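You operate a simulated robot arm through the tools that you are given. There is no shell and no other tool. Be economical: measure what you need, move in short steps, check, and stop when the job is done.

You run a simulated robot arm. Do the job below in one go: nothing can be reset, and whatever is moved stays where it is left.

Task
Retire the cracked small tote: repair card on it, its carton into the sound one, that one's swing bars across.
Fine: leave the cracked tote's swing bars out.

The check looks at the end state, three seconds after you hand in, the way a careful person would. Anything else that was tipped, shoved, dropped, spilled or broken makes it a failure.

Robot
A 6-joint arm with a two-finger gripper, fixed in place. Base frame: the origin is at the foot of the arm, x ahead of it, y to its left, z up. Units: m, rad, N and s.
Its first joint turns from -2.897 to 2.897 rad. Payload 2.45 kg.
The TCP is the grasp point between the finger pads, 0.02 m short of the fingertips. In the tool frame z runs along the fingers and y along their closing line. The gripper opens to 0.14 m. The gripper's body begins 0.168 m behind the TCP.
Orientation is told as [roll, pitch, yaw] about the base's x, y, z axes, in that order, counted from this pose: with the fingers straight down and closing along the base's y, the tool's x points along the base's -x, its y along +y and its z along -z.

Tools
- The arm moves only by the tool step_arm. Its argument "commands" is one flat list of numbers, 7 for each row, row after row: the shift along the tool's x, y, z in m, then the turn, a rotation vector about the tool's x, y, z in rad, then the finger opening in m, from 0 to 0.14. In form: [dx, dy, dz, rx, ry, rz, grip, dx, dy, dz, rx, ry, rz, grip, ...]. A call has 1 to 12 rows; each row shifts and turns the commanded pose from where the row before left it, along the tool's axes as they then stand. A row lasts 0.2 s, in which the tool goes at most 0.05 m and 0.15 rad; a call with a longer step from one row to the next is refused whole, and so is a gripper value outside its range. Where a pose cannot be reached the arm comes as near as it can. A force on the tool above 90 N (or 10 N above the force at the start of the call, whichever is more), or a blocked arm, ends the call early, and 0.2 s more pass. Each finger travels about 0.045 m/s and halts on what it meets, pressing with about 43 N; the grip force reading is that of the motor and also rises with nothing between the fingers. The clock runs only during rows and for 0.2 s after the last one: add rows that do not move to give the fingers time. The reply holds the time, the measured pose of the TCP, the force on the tool along the base axes, the opening and the grip force, in the units named above and with some noise, with the torque about the TCP (base axes, N m) and any sound that the robot's microphone picked up.
- Cameras (640 x 400 px; columns grow to the right, rows downward): "scene" is fixed at [0.4, 0.5004, 1.6539]; the picture's right is [-0.26, -0.97, 0.00], its down [-0.70, 0.18, -0.69] and it looks along [0.67, -0.18, -0.72] (base axes); focal length 240 px, centre (320, 200). "wrist" rides on the gripper at [0.078, 0.011, -0.209] in the tool frame; the picture's right is [-0.14, 0.99, 0.00], its down [-0.92, -0.13, -0.37] and it looks along [-0.36, -0.05, 0.93] (tool axes); focal length 280 px, centre (320, 200). There is no depth. A picture from a camera that has moved, and an enlarged one, comes with that camera's place and axes in the base frame and with its lens.
- capture(camera): a new picture of that camera. It takes no simulated time.
- zoom(camera, box): a new picture of the part [left, top, right, bottom] of that camera's present view, enlarged. It takes no simulated time.
- finish_job(): hands the job in; it is judged then, once.

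Work in short steps. Places have to be worked out from the pictures, the camera data and where the tool is seen: move nearer, look again, correct. Check each grasp and each placing, and mend what went wrong. You have 120 turns and 68 pictures in all, those below and enlarged ones among them. Open the gripper and draw the arm clear of the work before you hand the job in, unless the task says otherwise; then end with one line.

The tools are called as a command line: name --argument value ..., lists and objects as JSON in quotes. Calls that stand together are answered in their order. step_arm: Moves the arm, as the interface text tells. Its arguments: {"type":"object","properties":{"commands":{"type":"array","items":{"type":"number"}}},"required":["commands"]} The other tools are called the same way: capture (camera) takes a picture; zoom (camera, box) takes an enlarged picture of a part of a camera's view; finish_job () hands the job in.

At the start:

```text
t: 0.0
ee_pos: [0.8058, -0.2165, 1.2377]
orientation: [0.0, 0.0, 0.0]
force: [0.2, -0.2, 0.6]
torque: [-0.03, -0.01, 0.0]
width: 0.14
grasp_force: 0.1
```

scene: 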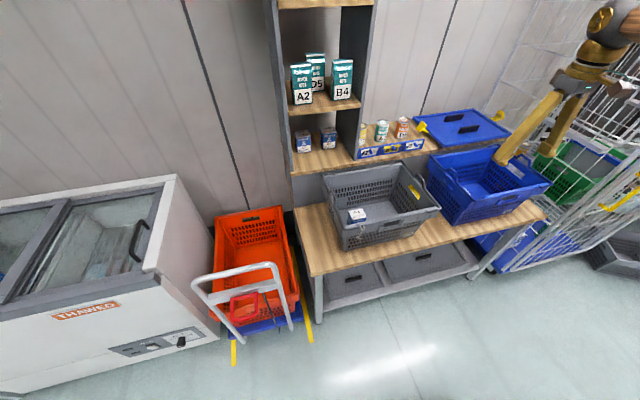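
wrist: 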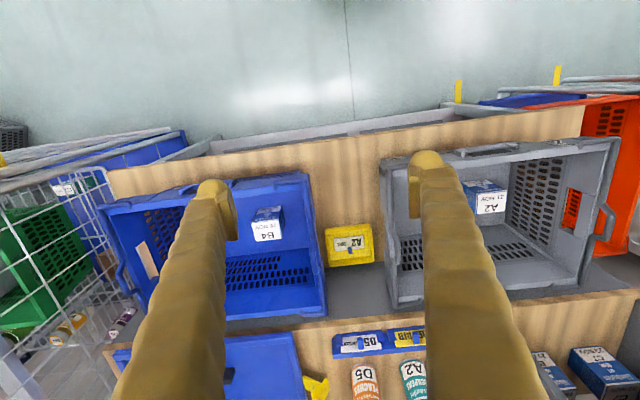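

The pictures show a grey and a blue tote on a bench, with several others around. I'll zoom in to find the cracked one, the repair cards and the swing bars.

zoom --camera "scene" --box '[300, 100, 560, 262]'

zoom --camera "wrist" --box '[80, 120, 400, 320]'

zoom --camera "wrist" --box '[320, 120, 640, 320]'

zoom --camera "wrist" --box '[240, 300, 640, 400]'

```text
2.46 times, centred on (430, 181) of scene
camera zoom: at [0.4, 0.5004, 1.6539], right [-0.26, -0.97, 0.0], down [-0.7, 0.18, -0.69], along [0.67, -0.18, -0.72], focal length 591 px, centre (49, 247)
```

zoom: 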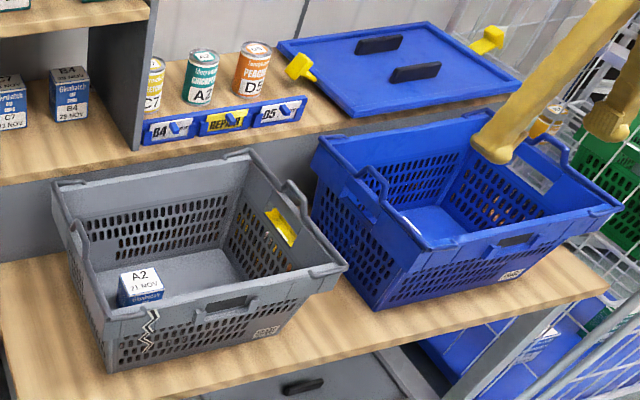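

```text
2.00 times, centred on (240, 220) of wrist
camera zoom: at [0.7276, -0.2065, 1.4474], right [0.14, 0.99, 0.0], down [0.92, -0.13, 0.37], along [0.36, -0.05, -0.93], focal length 561 px, centre (480, 160)
```

zoom: 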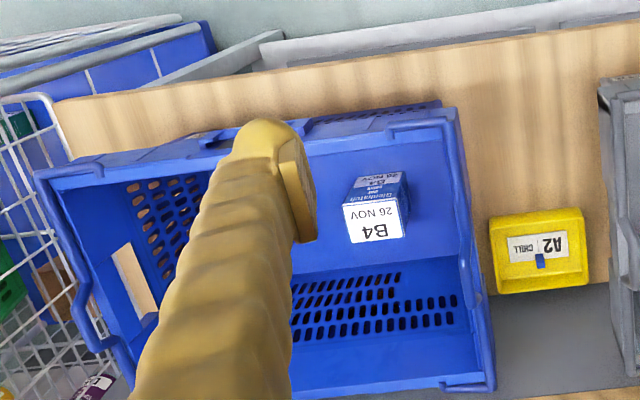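

```text
2.00 times, centred on (480, 220) of wrist
camera zoom: at [0.7276, -0.2065, 1.4474], right [0.14, 0.99, 0.0], down [0.92, -0.13, 0.37], along [0.36, -0.05, -0.93], focal length 561 px, centre (0, 160)
```

zoom: 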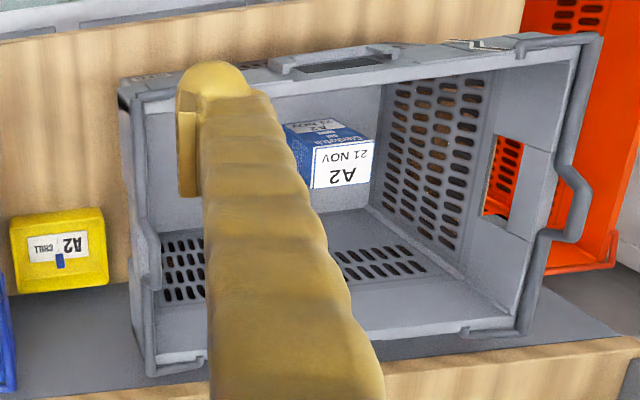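

```text
1.60 times, centred on (440, 350) of wrist
camera zoom: at [0.7276, -0.2065, 1.4474], right [0.14, 0.99, 0.0], down [0.92, -0.13, 0.37], along [0.36, -0.05, -0.93], focal length 449 px, centre (128, -40)
```

zoom: 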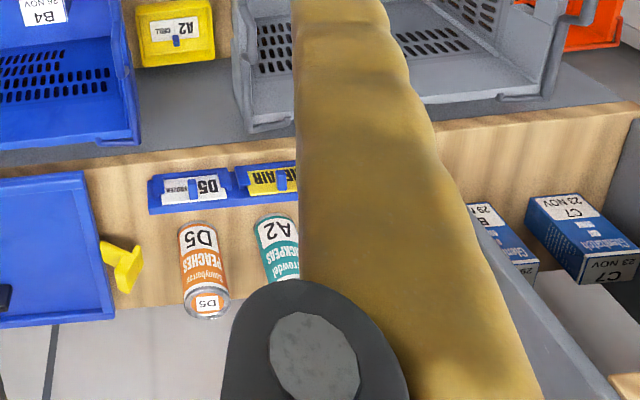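

The grey tote has a crack on its front corner and holds carton A2. A REPAIR card sits in the holder on the shelf, at about (1.25,-0.08,0.99). I'll move forward to see the details and test the reach.

step_arm --commands '[-0.04, 0.03, 0, 0, 0, 0, 0.14, -0.04, 0.03, 0, 0, 0, 0, 0.14, -0.04, 0.03, 0, 0, 0, 0, 0.14, -0.04, 0.03, 0, 0, 0, 0, 0.14]'

capture --camera "wrist"

capture --camera "scene"

```text
t: 1.0
ee_pos: [0.967, -0.0967, 1.2376]
orientation: [0.0, -0.001, -0.001]
force: [0.2, -0.3, -0.5]
torque: [-0.01, -0.08, 0.0]
width: 0.14
grasp_force: 0.0
```

```text
61 pictures are left
camera wrist: at [0.8881, -0.0864, 1.4474], right [0.14, 0.99, 0.0], down [0.92, -0.13, 0.37], along [0.37, -0.05, -0.93], focal length 280 px, centre (320, 200)
```

wrist: 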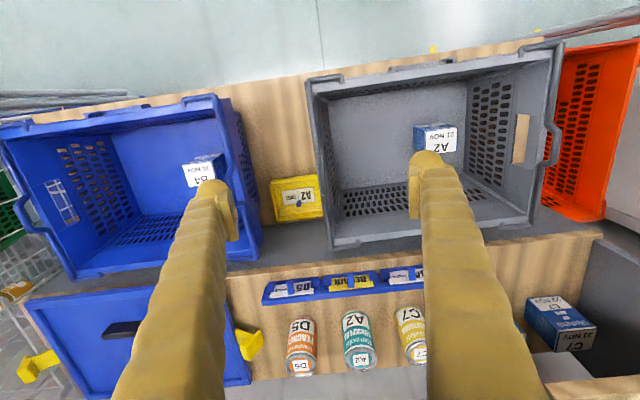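

```text
60 pictures are left
```

scene: 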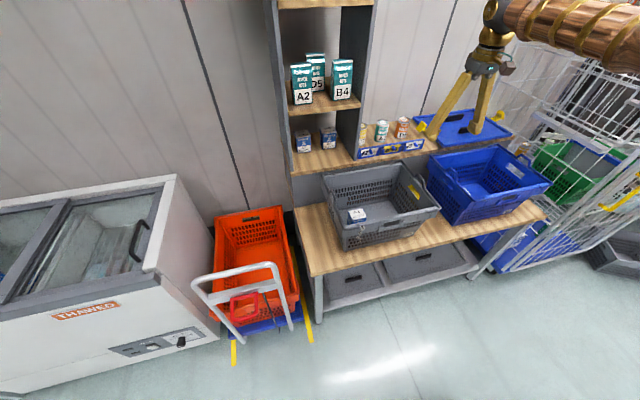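

The move went as expected. I'll zoom on the cards, the yellow A2 item, and the tote bars.

zoom --camera "wrist" --box '[240, 160, 440, 310]'

zoom --camera "wrist" --box '[0, 80, 320, 280]'

zoom --camera "scene" --box '[400, 110, 560, 240]'

zoom --camera "scene" --box '[310, 120, 450, 260]'

```text
2.67 times, centred on (340, 235) of wrist
camera zoom: at [0.8881, -0.0864, 1.4474], right [0.14, 0.99, 0.0], down [0.92, -0.13, 0.37], along [0.37, -0.05, -0.93], focal length 748 px, centre (267, 107)
```

zoom: 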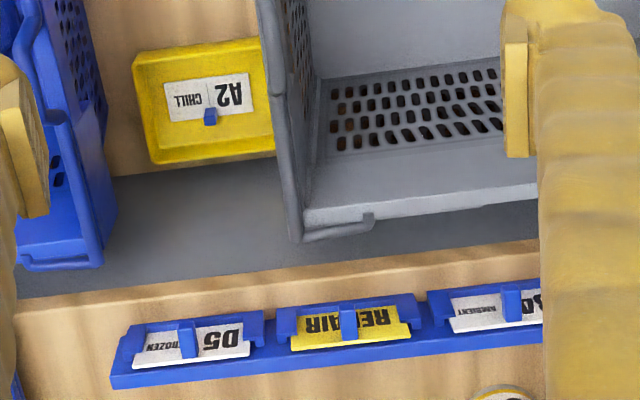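

```text
2.00 times, centred on (160, 180) of wrist
camera zoom: at [0.8881, -0.0864, 1.4474], right [0.14, 0.99, 0.0], down [0.92, -0.13, 0.37], along [0.37, -0.05, -0.93], focal length 561 px, centre (640, 240)
```

zoom: 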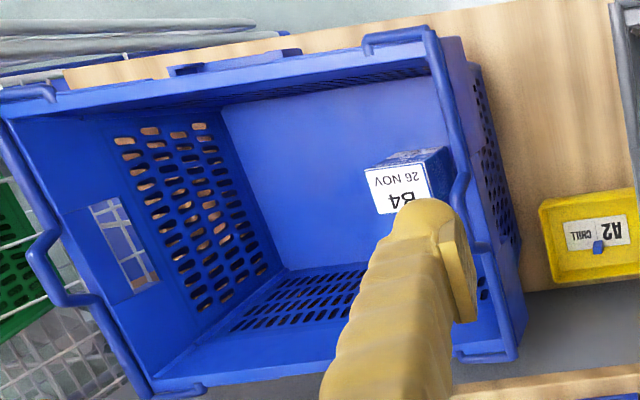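

```text
3.08 times, centred on (480, 175) of scene
camera zoom: at [0.4, 0.5004, 1.6539], right [-0.26, -0.97, 0.0], down [-0.7, 0.18, -0.69], along [0.67, -0.18, -0.72], focal length 739 px, centre (-172, 277)
```

zoom: 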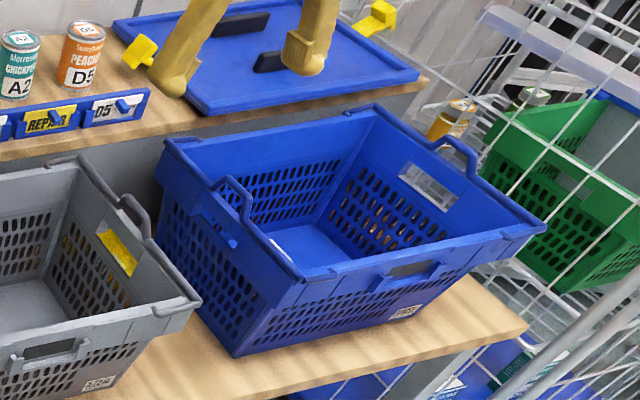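

```text
2.86 times, centred on (380, 190) of scene
camera zoom: at [0.4, 0.5004, 1.6539], right [-0.26, -0.97, 0.0], down [-0.7, 0.18, -0.69], along [0.67, -0.18, -0.72], focal length 686 px, centre (149, 229)
```

zoom: 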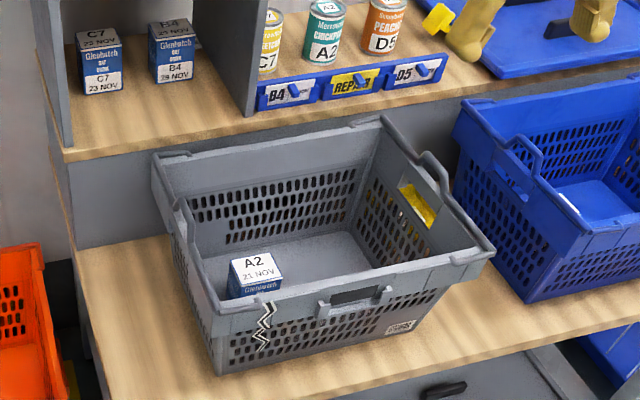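

I'll back off and tilt the tool so the camera sees the front of the grey tote and any place for a card.

step_arm --commands '[0.031, 0.0257, 0.0196, 0, 0, 0, 0.14, 0.031, 0.0257, 0.0196, 0, 0, 0, 0.14, 0.031, 0.0257, 0.0196, 0, 0, 0, 0.14, 0.031, 0.0257, 0.0196, 0, 0, 0, 0.14, 0.031, 0.0257, 0.0196, 0, 0, 0, 0.14, 0.031, 0.0257, 0.0196, 0, 0, 0, 0.14, 0.031, 0.0257, 0.0196, 0, 0, 0, 0.14, 0, 0, 0, 0, -0.15, 0, 0.14, 0, 0, 0, 0, -0.15, 0, 0.14, 0, 0, 0, 0, -0.15, 0, 0.14, 0, 0, 0, 0, -0.15, 0, 0.14, 0, 0, 0, 0, -0.15, 0, 0.14]'

capture --camera "wrist"

```text
t: 3.6
ee_pos: [0.7477, 0.0823, 1.0999]
orientation: [0.003, -0.749, -0.002]
force: [0.3, -0.6, -0.6]
torque: [0.03, 0.02, 0.03]
width: 0.1401
grasp_force: 0.0
```

```text
55 pictures are left
camera wrist: at [0.5487, 0.093, 1.2017], right [0.1, 0.99, 0.1], down [0.42, -0.13, 0.9], along [0.9, -0.05, -0.43], focal length 280 px, centre (320, 200)
```

wrist: 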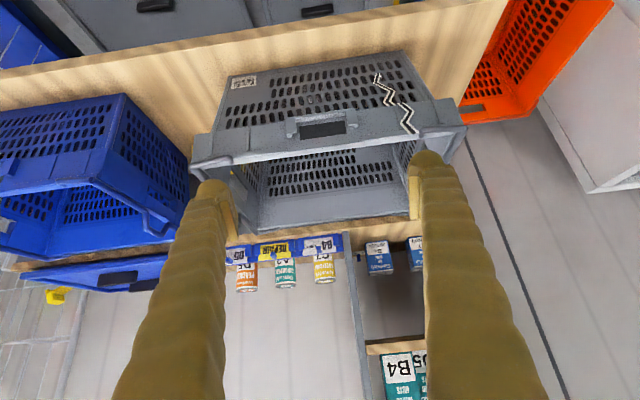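

Zoom on the front bracket, the crack and the rim.

zoom --camera "wrist" --box '[180, 40, 480, 240]'

zoom --camera "wrist" --box '[0, 80, 240, 280]'

zoom --camera "wrist" --box '[220, 220, 360, 300]'

```text
2.00 times, centred on (330, 140) of wrist
camera zoom: at [0.5487, 0.093, 1.2017], right [0.1, 0.99, 0.1], down [0.42, -0.13, 0.9], along [0.9, -0.05, -0.43], focal length 561 px, centre (300, 320)
```

zoom: 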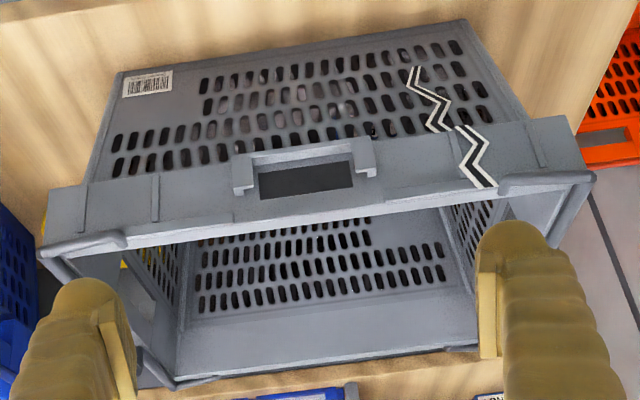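

```text
2.00 times, centred on (120, 180) of wrist
camera zoom: at [0.5487, 0.093, 1.2017], right [0.1, 0.99, 0.1], down [0.42, -0.13, 0.9], along [0.9, -0.05, -0.43], focal length 561 px, centre (720, 240)
```

zoom: 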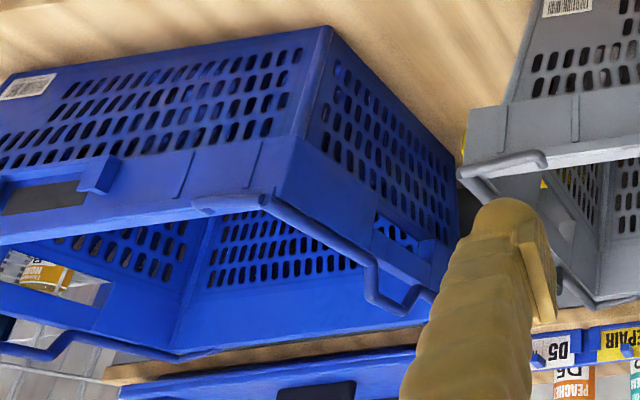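

```text
4.57 times, centred on (290, 260) of wrist
camera zoom: at [0.5487, 0.093, 1.2017], right [0.1, 0.99, 0.1], down [0.42, -0.13, 0.9], along [0.9, -0.05, -0.43], focal length 1282 px, centre (457, -74)
```

zoom: 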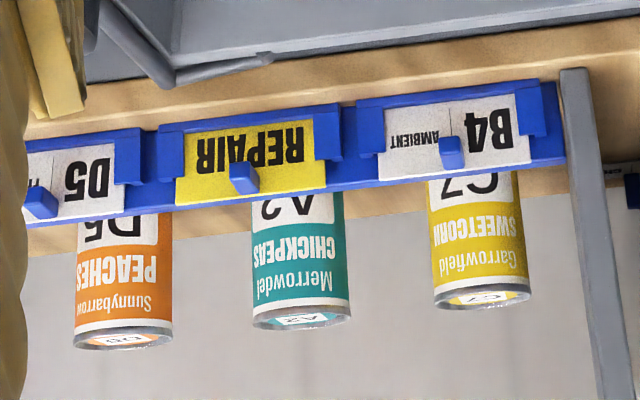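

The totes have a card bracket on the front face, around the hand hole. The rack works the same way: cards slide in from above and carry a peg. I'll move nearer to the rack for accurate measurements.

step_arm --commands '[-0.0319, -0.0203, 0.0211, 0, 0, 0, 0.14, -0.0319, -0.0203, 0.0211, 0, 0, 0, 0.14, -0.0319, -0.0203, 0.0211, 0, 0, 0, 0.14, -0.0319, -0.0203, 0.0211, 0, 0, 0, 0.14, -0.0319, -0.0203, 0.0211, 0, 0, 0, 0.14, -0.0319, -0.0203, 0.0211, 0, 0, 0, 0.14, -0.0319, -0.0203, 0.0211, 0, 0, 0, 0.14, -0.0319, -0.0203, 0.0211, 0, 0, 0, 0.14]'

capture --camera "wrist"

zoom --camera "wrist" --box '[220, 160, 420, 285]'

```text
t: 5.4
ee_pos: [1.0535, -0.0828, 1.151]
orientation: [0.001, -0.751, -0.001]
force: [-0.6, -0.3, 0.6]
torque: [-0.02, 0.0, 0.01]
width: 0.1401
grasp_force: 0.1
```

```text
51 pictures are left
camera wrist: at [0.8542, -0.0722, 1.2522], right [0.1, 0.99, 0.09], down [0.42, -0.13, 0.9], along [0.9, -0.05, -0.43], focal length 280 px, centre (320, 200)
```

wrist: 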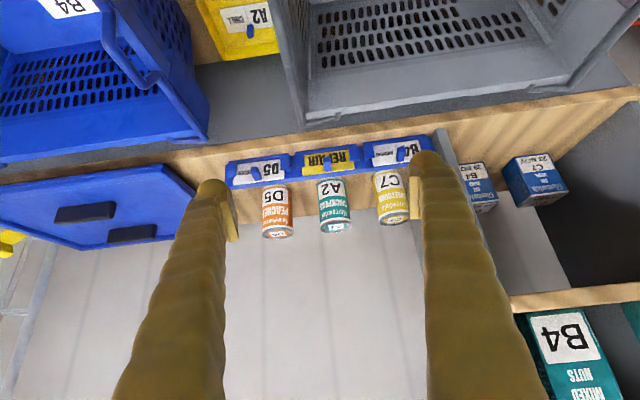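

```text
3.20 times, centred on (320, 222) of wrist
camera zoom: at [0.8542, -0.0722, 1.2522], right [0.1, 0.99, 0.09], down [0.42, -0.13, 0.9], along [0.9, -0.05, -0.43], focal length 897 px, centre (320, 128)
```

zoom: 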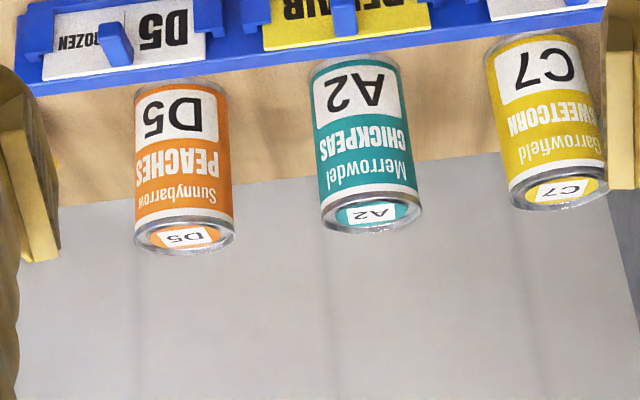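

Re-centre the zoom on the cards.

zoom --camera "wrist" --box '[270, 130, 390, 205]'

zoom --camera "scene" --box '[350, 125, 430, 175]'

```text
5.33 times, centred on (330, 168) of wrist
camera zoom: at [0.8542, -0.0722, 1.2522], right [0.1, 0.99, 0.09], down [0.42, -0.13, 0.9], along [0.9, -0.05, -0.43], focal length 1495 px, centre (267, 373)
```

zoom: 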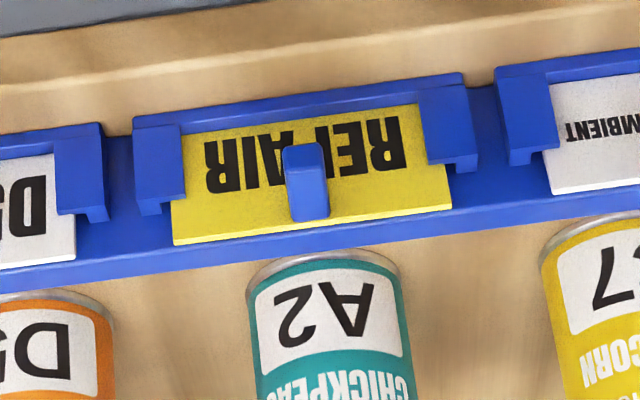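

```text
8.00 times, centred on (390, 150) of scene
camera zoom: at [0.4, 0.5004, 1.6539], right [-0.26, -0.97, 0.0], down [-0.7, 0.18, -0.69], along [0.67, -0.18, -0.72], focal length 1921 px, centre (-240, 600)
```

zoom: 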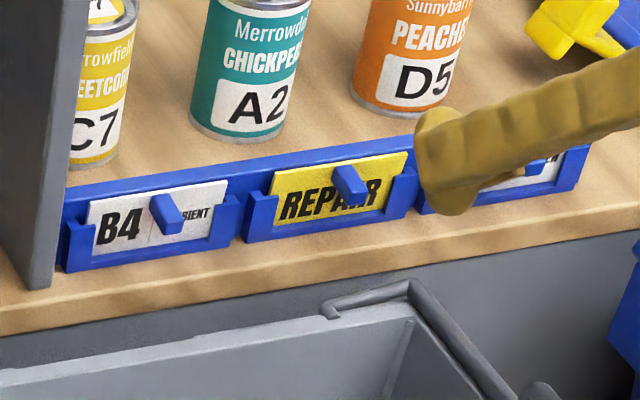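

Triangulation gives a vertical card face at x≈1.24, centred on y≈-0.076 with its top at z≈1.022. The peg sticks out to x≈1.213 at z≈1.012. I'll tilt to 60°, narrow the fingers and move to a pre-grasp point.

step_arm --commands '[0, 0, 0, 0, -0.15, 0, 0.06, 0, 0, 0, 0, -0.15, 0, 0.06, 0.012, 0.0024, 0.04, 0, 0, 0, 0.06, 0.012, 0.0024, 0.04, 0, 0, 0, 0.06, 0.012, 0.0024, 0.04, 0, 0, 0, 0.06]'

capture --camera "wrist"

zoom --camera "scene" --box '[350, 110, 450, 172]'

```text
t: 6.6
ee_pos: [1.1297, -0.0643, 1.058]
orientation: [-0.007, -0.983, 0.028]
force: [0.5, -1.3, 0.6]
torque: [0.03, 0.12, -0.01]
width: 0.0602
grasp_force: 0.1
out of reach, approached as far as the arm can: row 2
```

```text
47 pictures are left
camera wrist: at [0.9126, -0.0592, 1.1086], right [0.05, 0.99, 0.11], down [0.21, -0.12, 0.97], along [0.98, -0.03, -0.21], focal length 280 px, centre (320, 200)
```

wrist: 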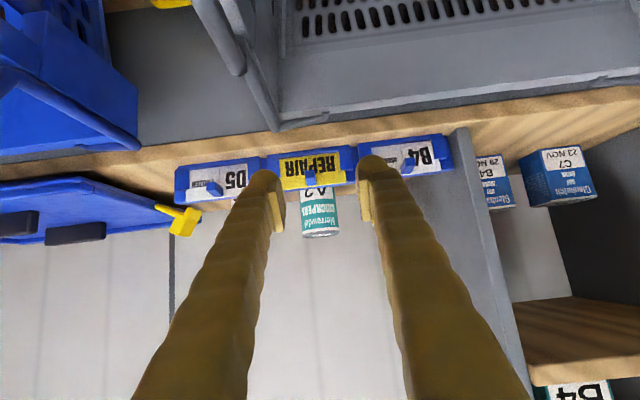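

```text
6.40 times, centred on (400, 141) of scene
camera zoom: at [0.4, 0.5004, 1.6539], right [-0.26, -0.97, 0.0], down [-0.7, 0.18, -0.69], along [0.67, -0.18, -0.72], focal length 1537 px, centre (-192, 578)
```

zoom: 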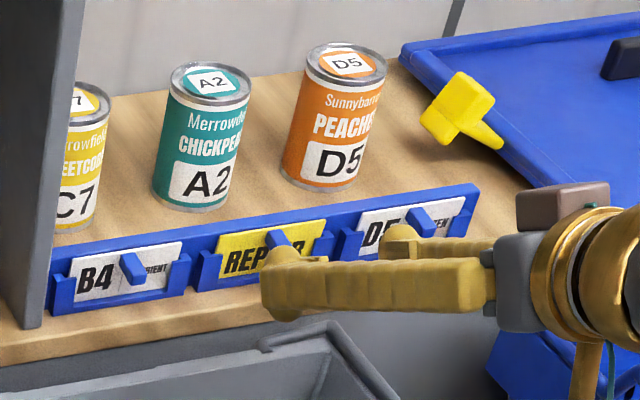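

The 60° tilt is slightly beyond the arm's limit here. I'll relax the tilt to about 0.93 rad and check the pose.

step_arm --commands '[0, 0, 0, 0, 0.12, 0, 0.05, 0, 0, 0, 0, 0, 0, 0.05]'

```text
t: 7.2
ee_pos: [1.1328, -0.0575, 1.0579]
orientation: [0.042, -0.954, 0.0]
force: [0.2, 0.5, 0.2]
torque: [-0.05, 0.03, 0.02]
width: 0.0501
grasp_force: 0.1
out of reach, approached as far as the arm can: row 1
```

step_arm --commands '[0, 0, 0, 0, 0.13, 0, 0.05, 0, 0, 0, 0, 0, 0, 0.05]'

```text
t: 7.8
ee_pos: [1.1386, -0.0363, 1.0653]
orientation: [0.103, -0.912, 0.01]
force: [0.3, -0.1, -0.2]
torque: [0.03, 0.01, 0.0]
width: 0.0499
grasp_force: 0.1
out of reach, approached as far as the arm can: row 1
```

The pose is drifting near a limit. I'll retract along the tool axis and let it settle.

step_arm --commands '[0, 0, -0.04, 0, 0, 0, 0.05, 0, 0, -0.04, 0, 0, 0, 0.05, 0, 0, -0.04, 0, 0, 0, 0.05, 0, 0, 0, 0, 0, 0, 0.05]'

capture --camera "scene"

```text
t: 8.8
ee_pos: [1.0495, -0.0683, 1.1442]
orientation: [0.014, -0.732, 0.006]
force: [-0.4, -0.1, 0.5]
torque: [0.01, -0.02, 0.0]
width: 0.05
grasp_force: 0.0
```

```text
45 pictures are left
```

scene: 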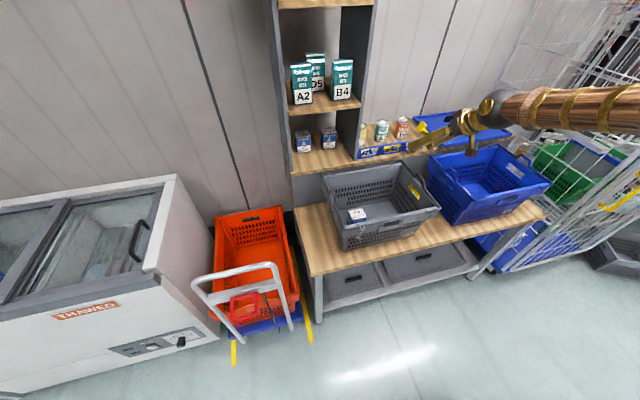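

I'll relax the tilt to about 0.6 rad here and confirm it is held cleanly.

step_arm --commands '[0, 0, 0, 0, 0.13, 0, 0.05, 0, 0, 0, 0, 0, 0, 0.05]'

```text
t: 9.4
ee_pos: [1.0485, -0.068, 1.1433]
orientation: [0.012, -0.603, 0.008]
force: [1.0, 0.2, 0.8]
torque: [0.01, 0.01, 0.01]
width: 0.05
grasp_force: 0.1
```

step_arm --commands '[-0.0151, -0.0025, 0.0378, 0.014, 0, 0, 0.05, -0.0151, -0.0025, 0.0378, 0, 0, 0, 0.05, -0.0151, -0.0025, 0.0378, 0, 0, 0, 0.05, 0, 0, 0, 0, 0, 0, 0.05]'

```text
t: 10.4
ee_pos: [1.1515, -0.0716, 1.0758]
orientation: [-0.001, -0.604, 0.008]
force: [0.2, 0.0, 0.8]
torque: [0.02, 0.0, -0.01]
width: 0.05
grasp_force: 0.2
```

Clean. Now a look at the peg relative to the fingers.

zoom --camera "wrist" --box '[240, 100, 400, 200]'

zoom --camera "scene" --box '[350, 110, 450, 172]'

```text
4.00 times, centred on (320, 150) of wrist
camera zoom: at [0.9696, -0.0624, 1.2056], right [0.11, 0.99, 0.08], down [0.55, -0.12, 0.83], along [0.83, -0.05, -0.56], focal length 1122 px, centre (320, 400)
```

zoom: 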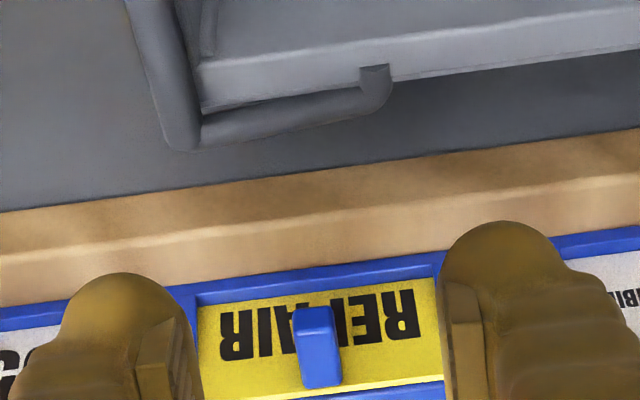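

```text
6.40 times, centred on (400, 141) of scene
camera zoom: at [0.4, 0.5004, 1.6539], right [-0.26, -0.97, 0.0], down [-0.7, 0.18, -0.69], along [0.67, -0.18, -0.72], focal length 1537 px, centre (-192, 578)
```

zoom: 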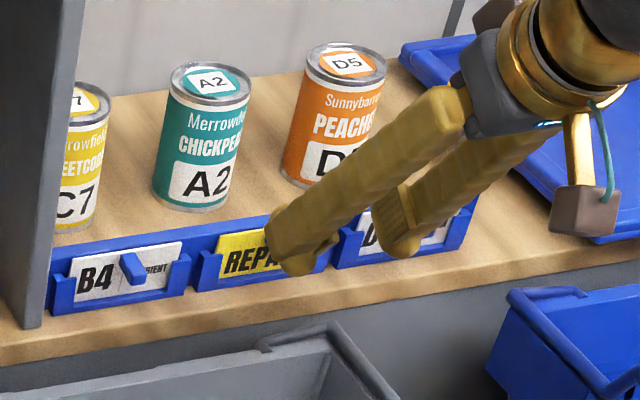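

The peg is centred on y≈-0.077. I'll move in to straddle it without touching the card.

step_arm --commands '[-0.0034, -0.0016, 0.0277, 0, 0, 0, 0.05, -0.0034, -0.0016, 0.0277, 0, 0, 0, 0.05, -0.0032, -0.0018, 0.0278, 0, 0, 0, 0.05, 0, 0, 0, 0, 0, 0, 0.05]'

zoom --camera "wrist" --box '[240, 120, 400, 220]'

zoom --camera "scene" --box '[350, 110, 450, 172]'

```text
t: 11.4
ee_pos: [1.2085, -0.0772, 1.0116]
orientation: [-0.003, -0.605, 0.008]
force: [-1.0, 0.4, 1.1]
torque: [-0.05, 0.02, -0.03]
width: 0.05
grasp_force: 0.0
```

```text
4.00 times, centred on (320, 170) of wrist
camera zoom: at [1.0259, -0.0684, 1.1395], right [0.11, 0.99, 0.08], down [0.55, -0.12, 0.83], along [0.83, -0.05, -0.56], focal length 1122 px, centre (320, 320)
```

zoom: 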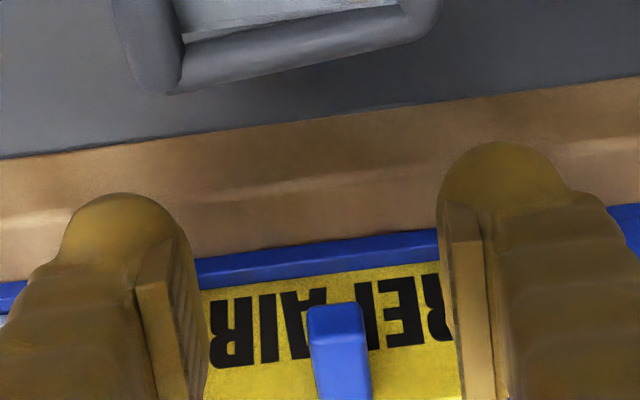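

```text
6.40 times, centred on (400, 141) of scene
camera zoom: at [0.4, 0.5004, 1.6539], right [-0.26, -0.97, 0.0], down [-0.7, 0.18, -0.69], along [0.67, -0.18, -0.72], focal length 1537 px, centre (-192, 578)
```

zoom: 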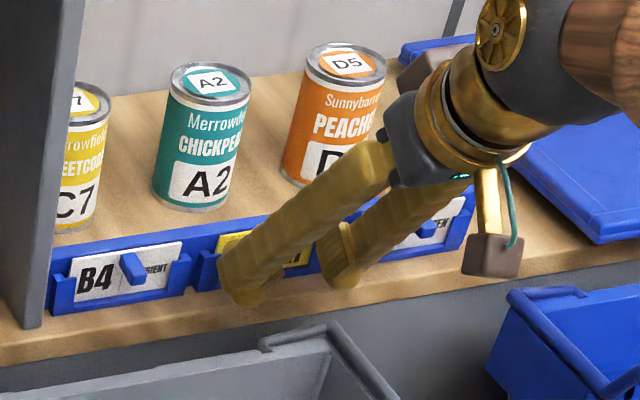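

The peg lies between the pads, so I'll close on it.

step_arm --commands '[0, 0, 0, 0, 0, 0, 0.0, 0, 0, 0, 0, 0, 0, 0.0, 0, 0, 0, 0, 0, 0, 0.0, 0, 0, 0, 0, 0, 0, 0.0]'

```text
t: 12.4
ee_pos: [1.2089, -0.0775, 1.0119]
orientation: [-0.002, -0.603, 0.008]
force: [0.2, 0.2, -0.2]
torque: [0.04, 0.02, -0.02]
width: 0.0094
grasp_force: 36.5
```

Holding at 9.4 mm. Lift straight up.

step_arm --commands '[-0.0114, 0, -0.0165, 0, 0, 0, 0.0, -0.0114, 0, -0.0165, 0, 0, 0, 0.0, -0.0142, 0, -0.0206, 0, 0, 0, 0.0, -0.0142, 0, -0.0206, 0, 0, 0, 0.0, -0.0142, 0, -0.0206, 0, 0, 0, 0.0]'

zoom --camera "scene" --box '[340, 80, 500, 180]'

```text
t: 13.6
ee_pos: [1.2087, -0.0766, 1.1255]
orientation: [-0.001, -0.603, 0.01]
force: [-0.4, -0.6, 0.1]
torque: [0.0, -0.04, 0.0]
width: 0.0093
grasp_force: 36.6
```

```text
4.00 times, centred on (420, 130) of scene
camera zoom: at [0.4, 0.5004, 1.6539], right [-0.26, -0.97, 0.0], down [-0.7, 0.18, -0.69], along [0.67, -0.18, -0.72], focal length 960 px, centre (-80, 480)
```

zoom: 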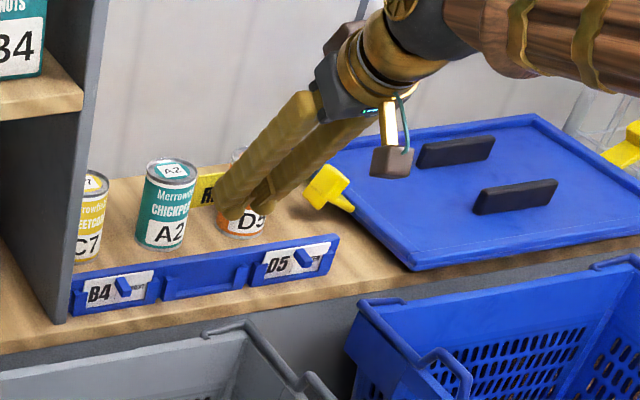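

The card is out cleanly. The grey tote's bracket measures at about x=0.873, y=0.0895, with jaw centres at z≈0.926. I'll carry the card to a point in front of and above it.

step_arm --commands '[0.0379, 0.0165, -0.017, 0, 0, 0, 0, 0.0379, 0.0165, -0.017, 0, 0, 0, 0, 0.0379, 0.0165, -0.017, 0, 0, 0, 0, 0.0379, 0.0165, -0.017, 0, 0, 0, 0, 0.0379, 0.0165, -0.017, 0, 0, 0, 0, 0.0379, 0.0165, -0.017, 0, 0, 0, 0, 0.0379, 0.0165, -0.017, 0, 0, 0, 0, 0.0379, 0.0165, -0.017, 0, 0, 0, 0, 0.0379, 0.0165, -0.017, 0, 0, 0, 0, 0.0379, 0.0165, -0.017, 0, 0, 0, 0, 0, 0, 0, 0, 0, 0, 0]'

capture --camera "wrist"

zoom --camera "scene" --box '[310, 150, 470, 250]'

```text
t: 16.0
ee_pos: [0.7961, 0.0843, 1.052]
orientation: [-0.001, -0.603, 0.009]
force: [-0.1, 0.2, 0.3]
torque: [-0.01, 0.02, -0.01]
width: 0.0093
grasp_force: 36.5
```

```text
39 pictures are left
camera wrist: at [0.6134, 0.0932, 1.1802], right [0.11, 0.99, 0.08], down [0.55, -0.12, 0.83], along [0.83, -0.05, -0.56], focal length 280 px, centre (320, 200)
```

wrist: 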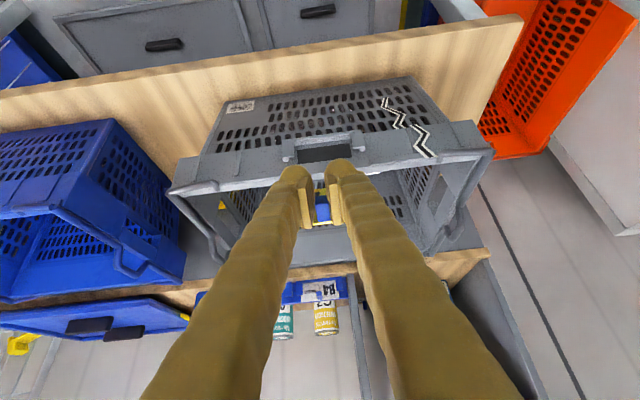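

```text
4.00 times, centred on (390, 200) of scene
camera zoom: at [0.4, 0.5004, 1.6539], right [-0.26, -0.97, 0.0], down [-0.7, 0.18, -0.69], along [0.67, -0.18, -0.72], focal length 960 px, centre (40, 200)
```

zoom: 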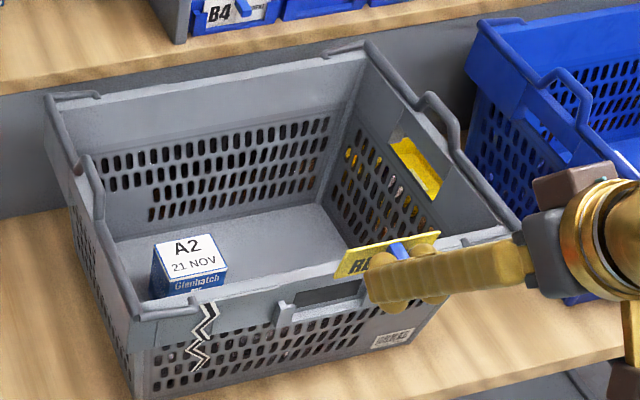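

zoom --camera "wrist" --box '[260, 110, 400, 198]'

zoom --camera "scene" --box '[370, 200, 434, 240]'

```text
4.55 times, centred on (330, 154) of wrist
camera zoom: at [0.6134, 0.0932, 1.1802], right [0.11, 0.99, 0.08], down [0.55, -0.12, 0.83], along [0.83, -0.05, -0.56], focal length 1274 px, centre (274, 409)
```

zoom: 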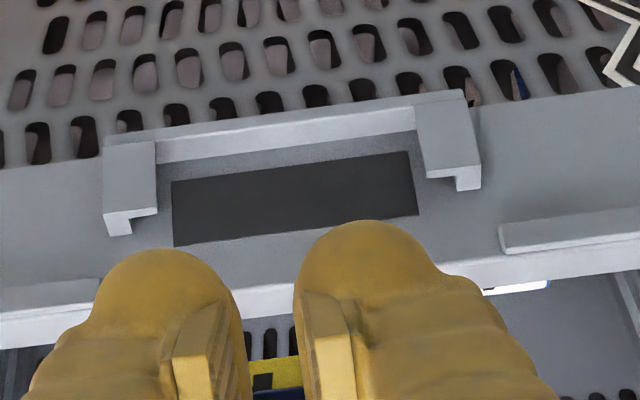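

```text
10.00 times, centred on (402, 220) of scene
camera zoom: at [0.4, 0.5004, 1.6539], right [-0.26, -0.97, 0.0], down [-0.7, 0.18, -0.69], along [0.67, -0.18, -0.72], focal length 2401 px, centre (-500, 0)
```

zoom: 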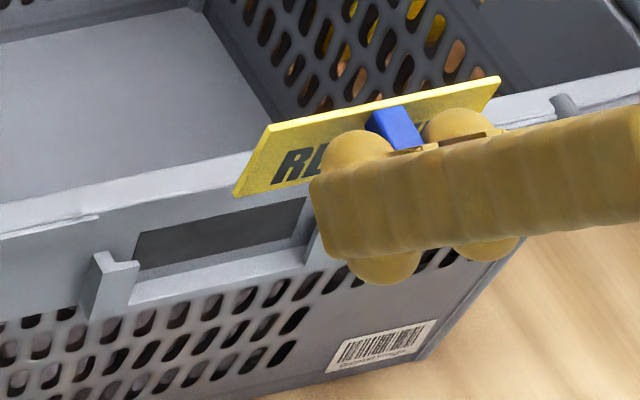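

Bracket jaw tops measure at z≈0.936, with the slot at about x=0.873 and centred on y≈0.089. I'll move the card to just above the slot.

step_arm --commands '[0.0003, 0.0014, 0.027, 0, 0, 0, 0, 0.0003, 0.0014, 0.027, 0, 0, 0, 0, 0.0002, 0.0014, 0.0268, 0, 0, 0, 0, 0, 0, 0, 0, 0, 0, 0]'

zoom --camera "scene" --box '[370, 200, 434, 240]'

zoom --camera "wrist" --box '[250, 110, 410, 210]'

```text
t: 17.0
ee_pos: [0.8407, 0.0875, 0.9833]
orientation: [-0.002, -0.602, 0.008]
force: [-4.7, 0.2, -0.6]
torque: [0.01, 0.23, 0.01]
width: 0.009
grasp_force: 36.1
```

```text
10.00 times, centred on (402, 220) of scene
camera zoom: at [0.4, 0.5004, 1.6539], right [-0.26, -0.97, 0.0], down [-0.7, 0.18, -0.69], along [0.67, -0.18, -0.72], focal length 2401 px, centre (-500, 0)
```

zoom: 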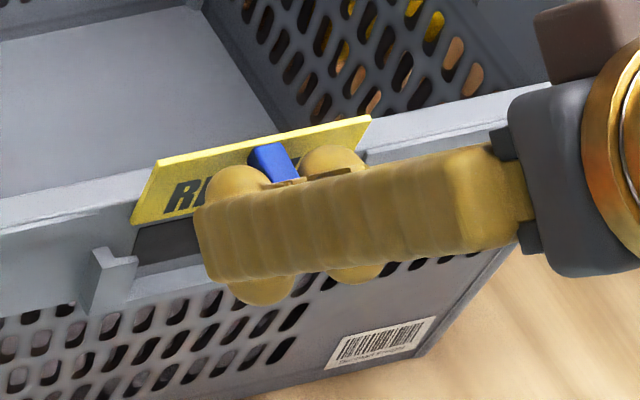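

```text
4.00 times, centred on (330, 160) of wrist
camera zoom: at [0.6582, 0.0965, 1.1119], right [0.11, 0.99, 0.08], down [0.55, -0.12, 0.83], along [0.83, -0.05, -0.56], focal length 1122 px, centre (280, 360)
```

zoom: 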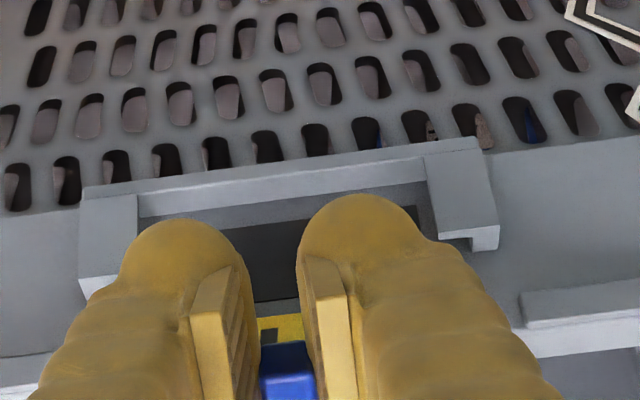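

A 4.7 N push back shows the card lightly touching the wall. I'll ease off 2.5 mm and slide down in small steps.

step_arm --commands '[0.0021, 0.0007, -0.0014, 0, 0, 0, 0, 0.0066, 0, 0.0096, 0, 0, 0, 0, 0.0066, 0, 0.0096, 0, 0, 0, 0]'

zoom --camera "scene" --box '[370, 200, 434, 240]'

```text
t: 17.8
ee_pos: [0.8403, 0.0899, 0.9621]
orientation: [-0.002, -0.605, 0.01]
force: [0.6, -1.0, 0.0]
torque: [0.0, 0.02, -0.01]
width: 0.0093
grasp_force: 36.9
```

```text
10.00 times, centred on (402, 220) of scene
camera zoom: at [0.4, 0.5004, 1.6539], right [-0.26, -0.97, 0.0], down [-0.7, 0.18, -0.69], along [0.67, -0.18, -0.72], focal length 2401 px, centre (-500, 0)
```

zoom: 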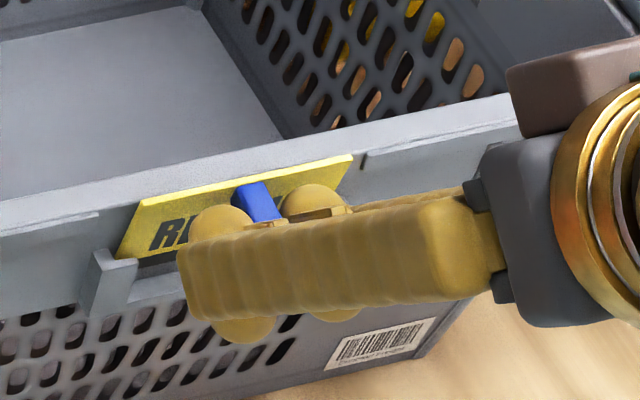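

The card's lower edge is at the jaws and behind the flange. Continuing down.

step_arm --commands '[0.0057, 0, 0.0082, 0, 0, 0, 0, 0.0028, 0, 0.0041, 0, 0, 0, 0]'

zoom --camera "scene" --box '[370, 200, 434, 240]'

```text
t: 18.4
ee_pos: [0.8395, 0.0909, 0.9475]
orientation: [-0.001, -0.606, 0.008]
force: [0.7, -0.4, -0.7]
torque: [0.01, 0.03, 0.0]
width: 0.0093
grasp_force: 36.6
```

```text
10.00 times, centred on (402, 220) of scene
camera zoom: at [0.4, 0.5004, 1.6539], right [-0.26, -0.97, 0.0], down [-0.7, 0.18, -0.69], along [0.67, -0.18, -0.72], focal length 2401 px, centre (-500, 0)
```

zoom: 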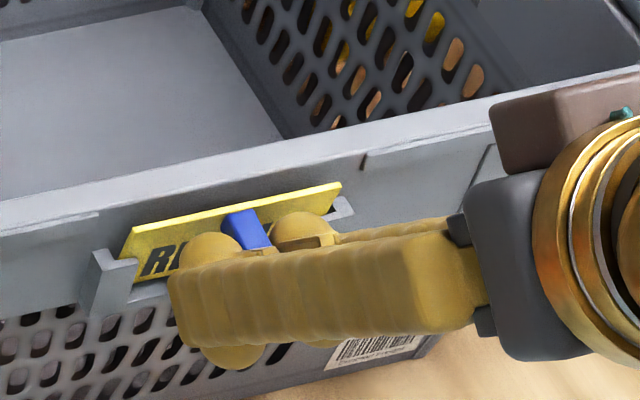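

The card is behind both jaws. Lower until it seats.

step_arm --commands '[0.0028, 0, 0.0041, 0, 0, 0, 0, 0, 0, 0, 0, 0, 0, 0]'

step_arm --commands '[0.0023, 0, 0.0033, 0, 0, 0, 0, 0, 0, 0, 0, 0, 0, 0]'

zoom --camera "scene" --box '[370, 200, 434, 240]'

```text
t: 19.0
ee_pos: [0.8414, 0.0904, 0.9419]
orientation: [-0.001, -0.603, 0.008]
force: [-8.9, -0.2, 6.2]
torque: [0.01, 0.07, -0.02]
width: 0.0093
grasp_force: 36.6
```

```text
t: 19.6
ee_pos: [0.8412, 0.0899, 0.9394]
orientation: [-0.003, -0.604, 0.009]
force: [-1.0, -4.0, 24.5]
torque: [-0.02, -0.76, -0.1]
width: 0.0093
grasp_force: 36.9
```

```text
10.00 times, centred on (402, 220) of scene
camera zoom: at [0.4, 0.5004, 1.6539], right [-0.26, -0.97, 0.0], down [-0.7, 0.18, -0.69], along [0.67, -0.18, -0.72], focal length 2401 px, centre (-500, 0)
```

zoom: 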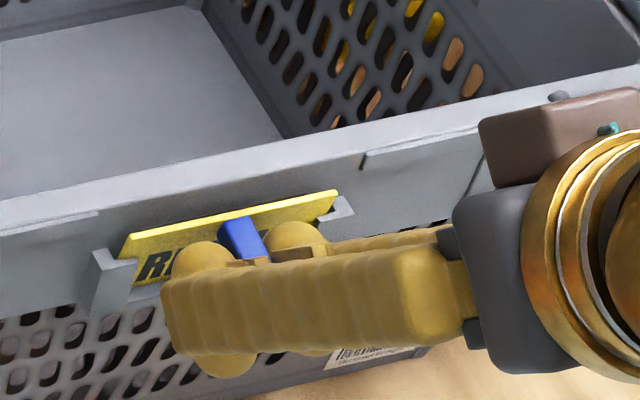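

24 N of upward force shows the card is seated. I'll relieve the pressure, open, and back away along -x.

step_arm --commands '[-0.0011, 0, -0.0016, 0, 0, 0, 0, 0, 0, 0, 0, 0, 0, 0.03, 0, 0, 0, 0, 0, 0, 0.03, 0, 0, 0, 0, 0, 0, 0.03, 0.0247, 0, -0.017, 0, 0, 0, 0.03, 0.0247, 0, -0.017, 0, 0, 0, 0.03, 0.0247, 0, -0.017, 0, 0, 0, 0.05, 0, 0, -0.04, 0, 0, 0, 0.1]'

zoom --camera "wrist" --box '[200, 80, 440, 230]'

zoom --camera "scene" --box '[310, 140, 470, 240]'

```text
t: 21.4
ee_pos: [0.7299, 0.0893, 0.9736]
orientation: [-0.002, -0.602, 0.008]
force: [-0.5, 0.1, -0.3]
torque: [0.0, 0.01, -0.02]
width: 0.0811
grasp_force: 0.0
```

```text
2.67 times, centred on (320, 155) of wrist
camera zoom: at [0.5469, 0.0984, 1.1025], right [0.11, 0.99, 0.08], down [0.55, -0.12, 0.83], along [0.83, -0.05, -0.56], focal length 748 px, centre (320, 320)
```

zoom: 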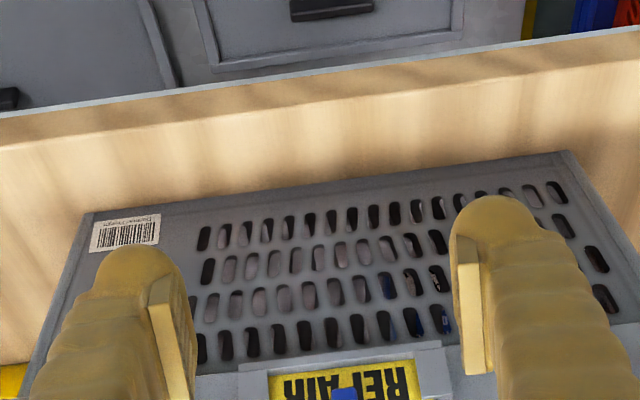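

```text
4.00 times, centred on (390, 190) of scene
camera zoom: at [0.4, 0.5004, 1.6539], right [-0.26, -0.97, 0.0], down [-0.7, 0.18, -0.69], along [0.67, -0.18, -0.72], focal length 960 px, centre (40, 240)
```

zoom: 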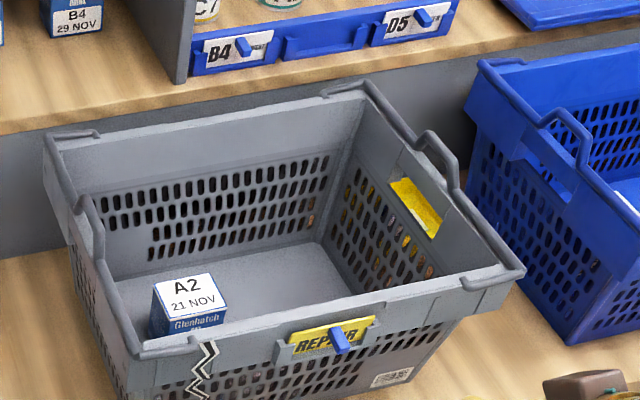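

The REPAIR card sits correctly in the grey tote's bracket. The A2 carton measures about 55×76 mm at (1.03,0.16), with its top at z≈0.84. I'll go above it with less tilt and the fingers open.

step_arm --commands '[-0.0246, 0, -0.0357, 0, 0, 0, 0.11, -0.0246, 0, -0.0357, 0, 0, 0, 0.11, -0.0246, 0, -0.0357, 0, 0, 0, 0.11, 0, 0, 0, 0, 0.15, 0, 0.11, 0, 0, 0, 0, 0.15, 0, 0.11, -0.0409, 0.0101, 0.0127, 0, 0, 0, 0.11, -0.0409, 0.0101, 0.0127, 0, 0, 0, 0.11, -0.0409, 0.0101, 0.0127, 0, 0, 0, 0.11, -0.0409, 0.0101, 0.0127, 0, 0, 0, 0.11, -0.0409, 0.0101, 0.0127, 0, 0, 0, 0.11, -0.0409, 0.0101, 0.0127, 0, 0, 0, 0.11, -0.0409, 0.0101, 0.0127, 0, 0, 0, 0.11]'

capture --camera "wrist"

```text
t: 24.0
ee_pos: [1.0263, 0.1588, 1.1068]
orientation: [-0.003, -0.303, 0.006]
force: [-1.2, -0.2, 0.4]
torque: [0.02, -0.02, -0.01]
width: 0.1103
grasp_force: 0.1
```

```text
28 pictures are left
camera wrist: at [0.8897, 0.1687, 1.284], right [0.12, 0.99, 0.04], down [0.77, -0.12, 0.63], along [0.63, -0.05, -0.78], focal length 280 px, centre (320, 200)
```

wrist: 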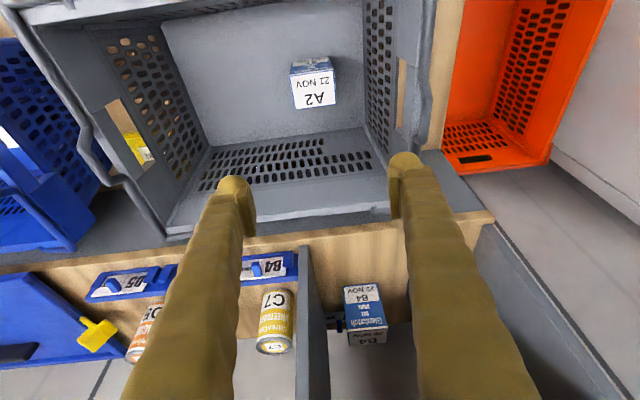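

Carton centre is confirmed at about (1.025,0.161), with its top at 0.84 and its bottom at about 0.77. I'll reduce the tilt to 0.2 for camera clearance over the rim and descend.

step_arm --commands '[0, 0.001, 0, 0, 0.1, 0, 0.11, 0.0081, 0.001, 0.0392, 0, 0, 0, 0.11, 0.0081, 0, 0.0392, 0, 0, 0, 0.11, 0.0081, 0, 0.0392, 0, 0, 0, 0.11, 0.0081, 0, 0.0392, 0, 0, 0, 0.11, 0.0081, 0, 0.0392, 0, 0, 0, 0.11]'

zoom --camera "scene" --box '[310, 130, 470, 230]'

```text
t: 25.4
ee_pos: [1.0276, 0.1621, 0.9047]
orientation: [-0.001, -0.204, 0.006]
force: [0.1, 0.0, -0.2]
torque: [-0.02, 0.02, -0.01]
width: 0.1098
grasp_force: 0.0
```

```text
4.00 times, centred on (390, 180) of scene
camera zoom: at [0.4, 0.5004, 1.6539], right [-0.26, -0.97, 0.0], down [-0.7, 0.18, -0.69], along [0.67, -0.18, -0.72], focal length 960 px, centre (40, 280)
```

zoom: 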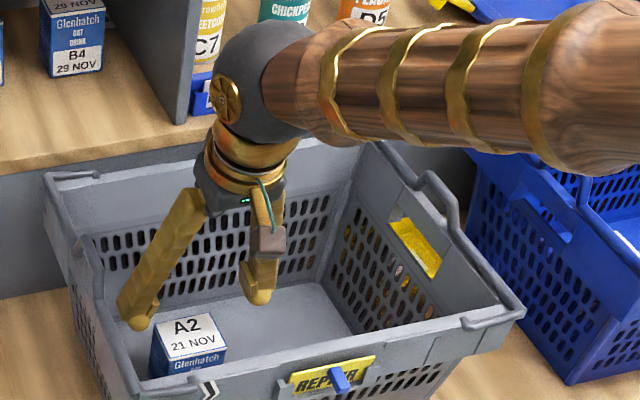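

Clear so far. Continue down to z≈0.828.

step_arm --commands '[0.0081, 0, 0.0392, 0, 0, 0, 0.11, 0.0077, -0.001, 0.0365, 0, 0, 0, 0.11, 0, 0, 0, 0, 0, 0, 0.11]'

zoom --camera "scene" --box '[310, 130, 470, 230]'

capture --camera "wrist"

```text
t: 26.2
ee_pos: [1.0269, 0.1633, 0.8273]
orientation: [-0.001, -0.204, 0.007]
force: [0.6, 0.3, 0.2]
torque: [-0.02, -0.04, 0.0]
width: 0.1101
grasp_force: 0.1
```

```text
4.00 times, centred on (390, 180) of scene
camera zoom: at [0.4, 0.5004, 1.6539], right [-0.26, -0.97, 0.0], down [-0.7, 0.18, -0.69], along [0.67, -0.18, -0.72], focal length 960 px, centre (40, 280)
```

zoom: 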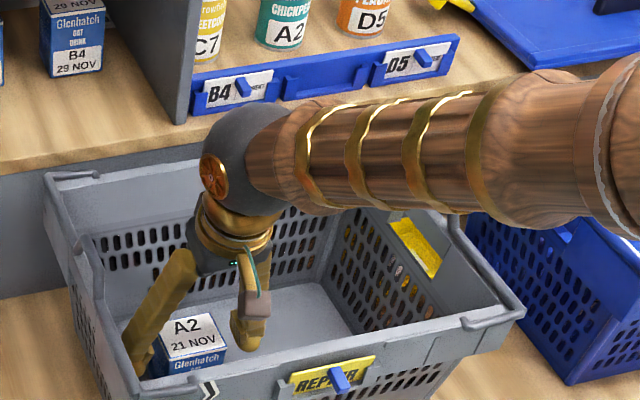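

```text
25 pictures are left
camera wrist: at [0.9082, 0.1715, 1.0175], right [0.13, 0.99, 0.03], down [0.83, -0.12, 0.55], along [0.55, -0.05, -0.84], focal length 280 px, centre (320, 200)
```

wrist: 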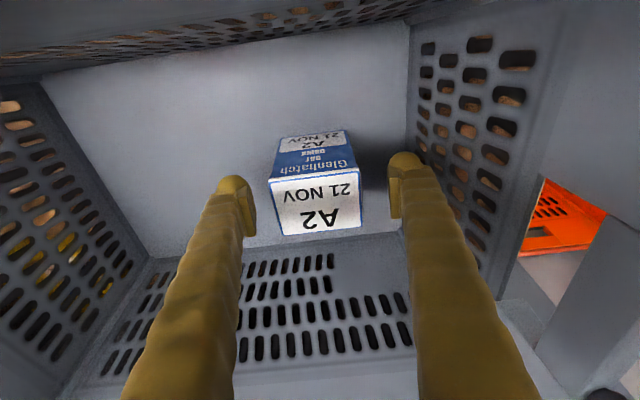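

The carton is well between the pads. A small y correction, then close.

step_arm --commands '[0, -0.004, 0, 0, 0, 0, 0.11, 0, 0, 0, 0, 0, 0, 0.04, 0, 0, 0, 0, 0, 0, 0.04, 0, 0, 0, 0, 0, 0, 0.04, 0, 0, 0, 0, 0, 0, 0.04]'

```text
t: 27.4
ee_pos: [1.0276, 0.1596, 0.8274]
orientation: [-0.001, -0.203, 0.007]
force: [-0.1, 0.1, 1.4]
torque: [-0.07, 0.02, 0.03]
width: 0.0706
grasp_force: 37.1
```

Gripped at 71 mm. Lift clear of the rim and bars.

step_arm --commands '[-0.004, 0, -0.0196, 0, 0, 0, 0.04, -0.0081, 0, -0.0392, 0, 0, 0, 0.04, -0.0081, 0, -0.0392, 0, 0, 0, 0.04, -0.0081, 0, -0.0392, 0, 0, 0, 0.04, -0.0081, 0, -0.0392, 0, 0, 0, 0.04, -0.0081, 0, -0.0392, 0, 0, 0, 0.04, -0.0081, 0, -0.0392, 0, 0, 0, 0.04, -0.0081, 0, -0.0392, 0, 0, 0, 0.04]'

capture --camera "scene"

```text
t: 29.2
ee_pos: [1.0239, 0.1607, 1.125]
orientation: [-0.001, -0.202, 0.009]
force: [-0.1, -0.3, -2.8]
torque: [0.0, 0.01, 0.05]
width: 0.0705
grasp_force: 43.5
```

```text
24 pictures are left
```

scene: 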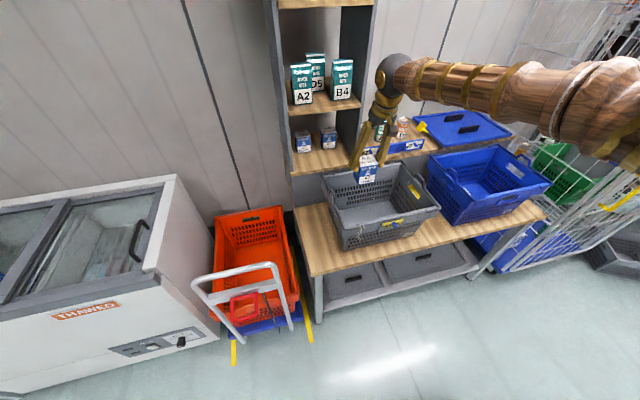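

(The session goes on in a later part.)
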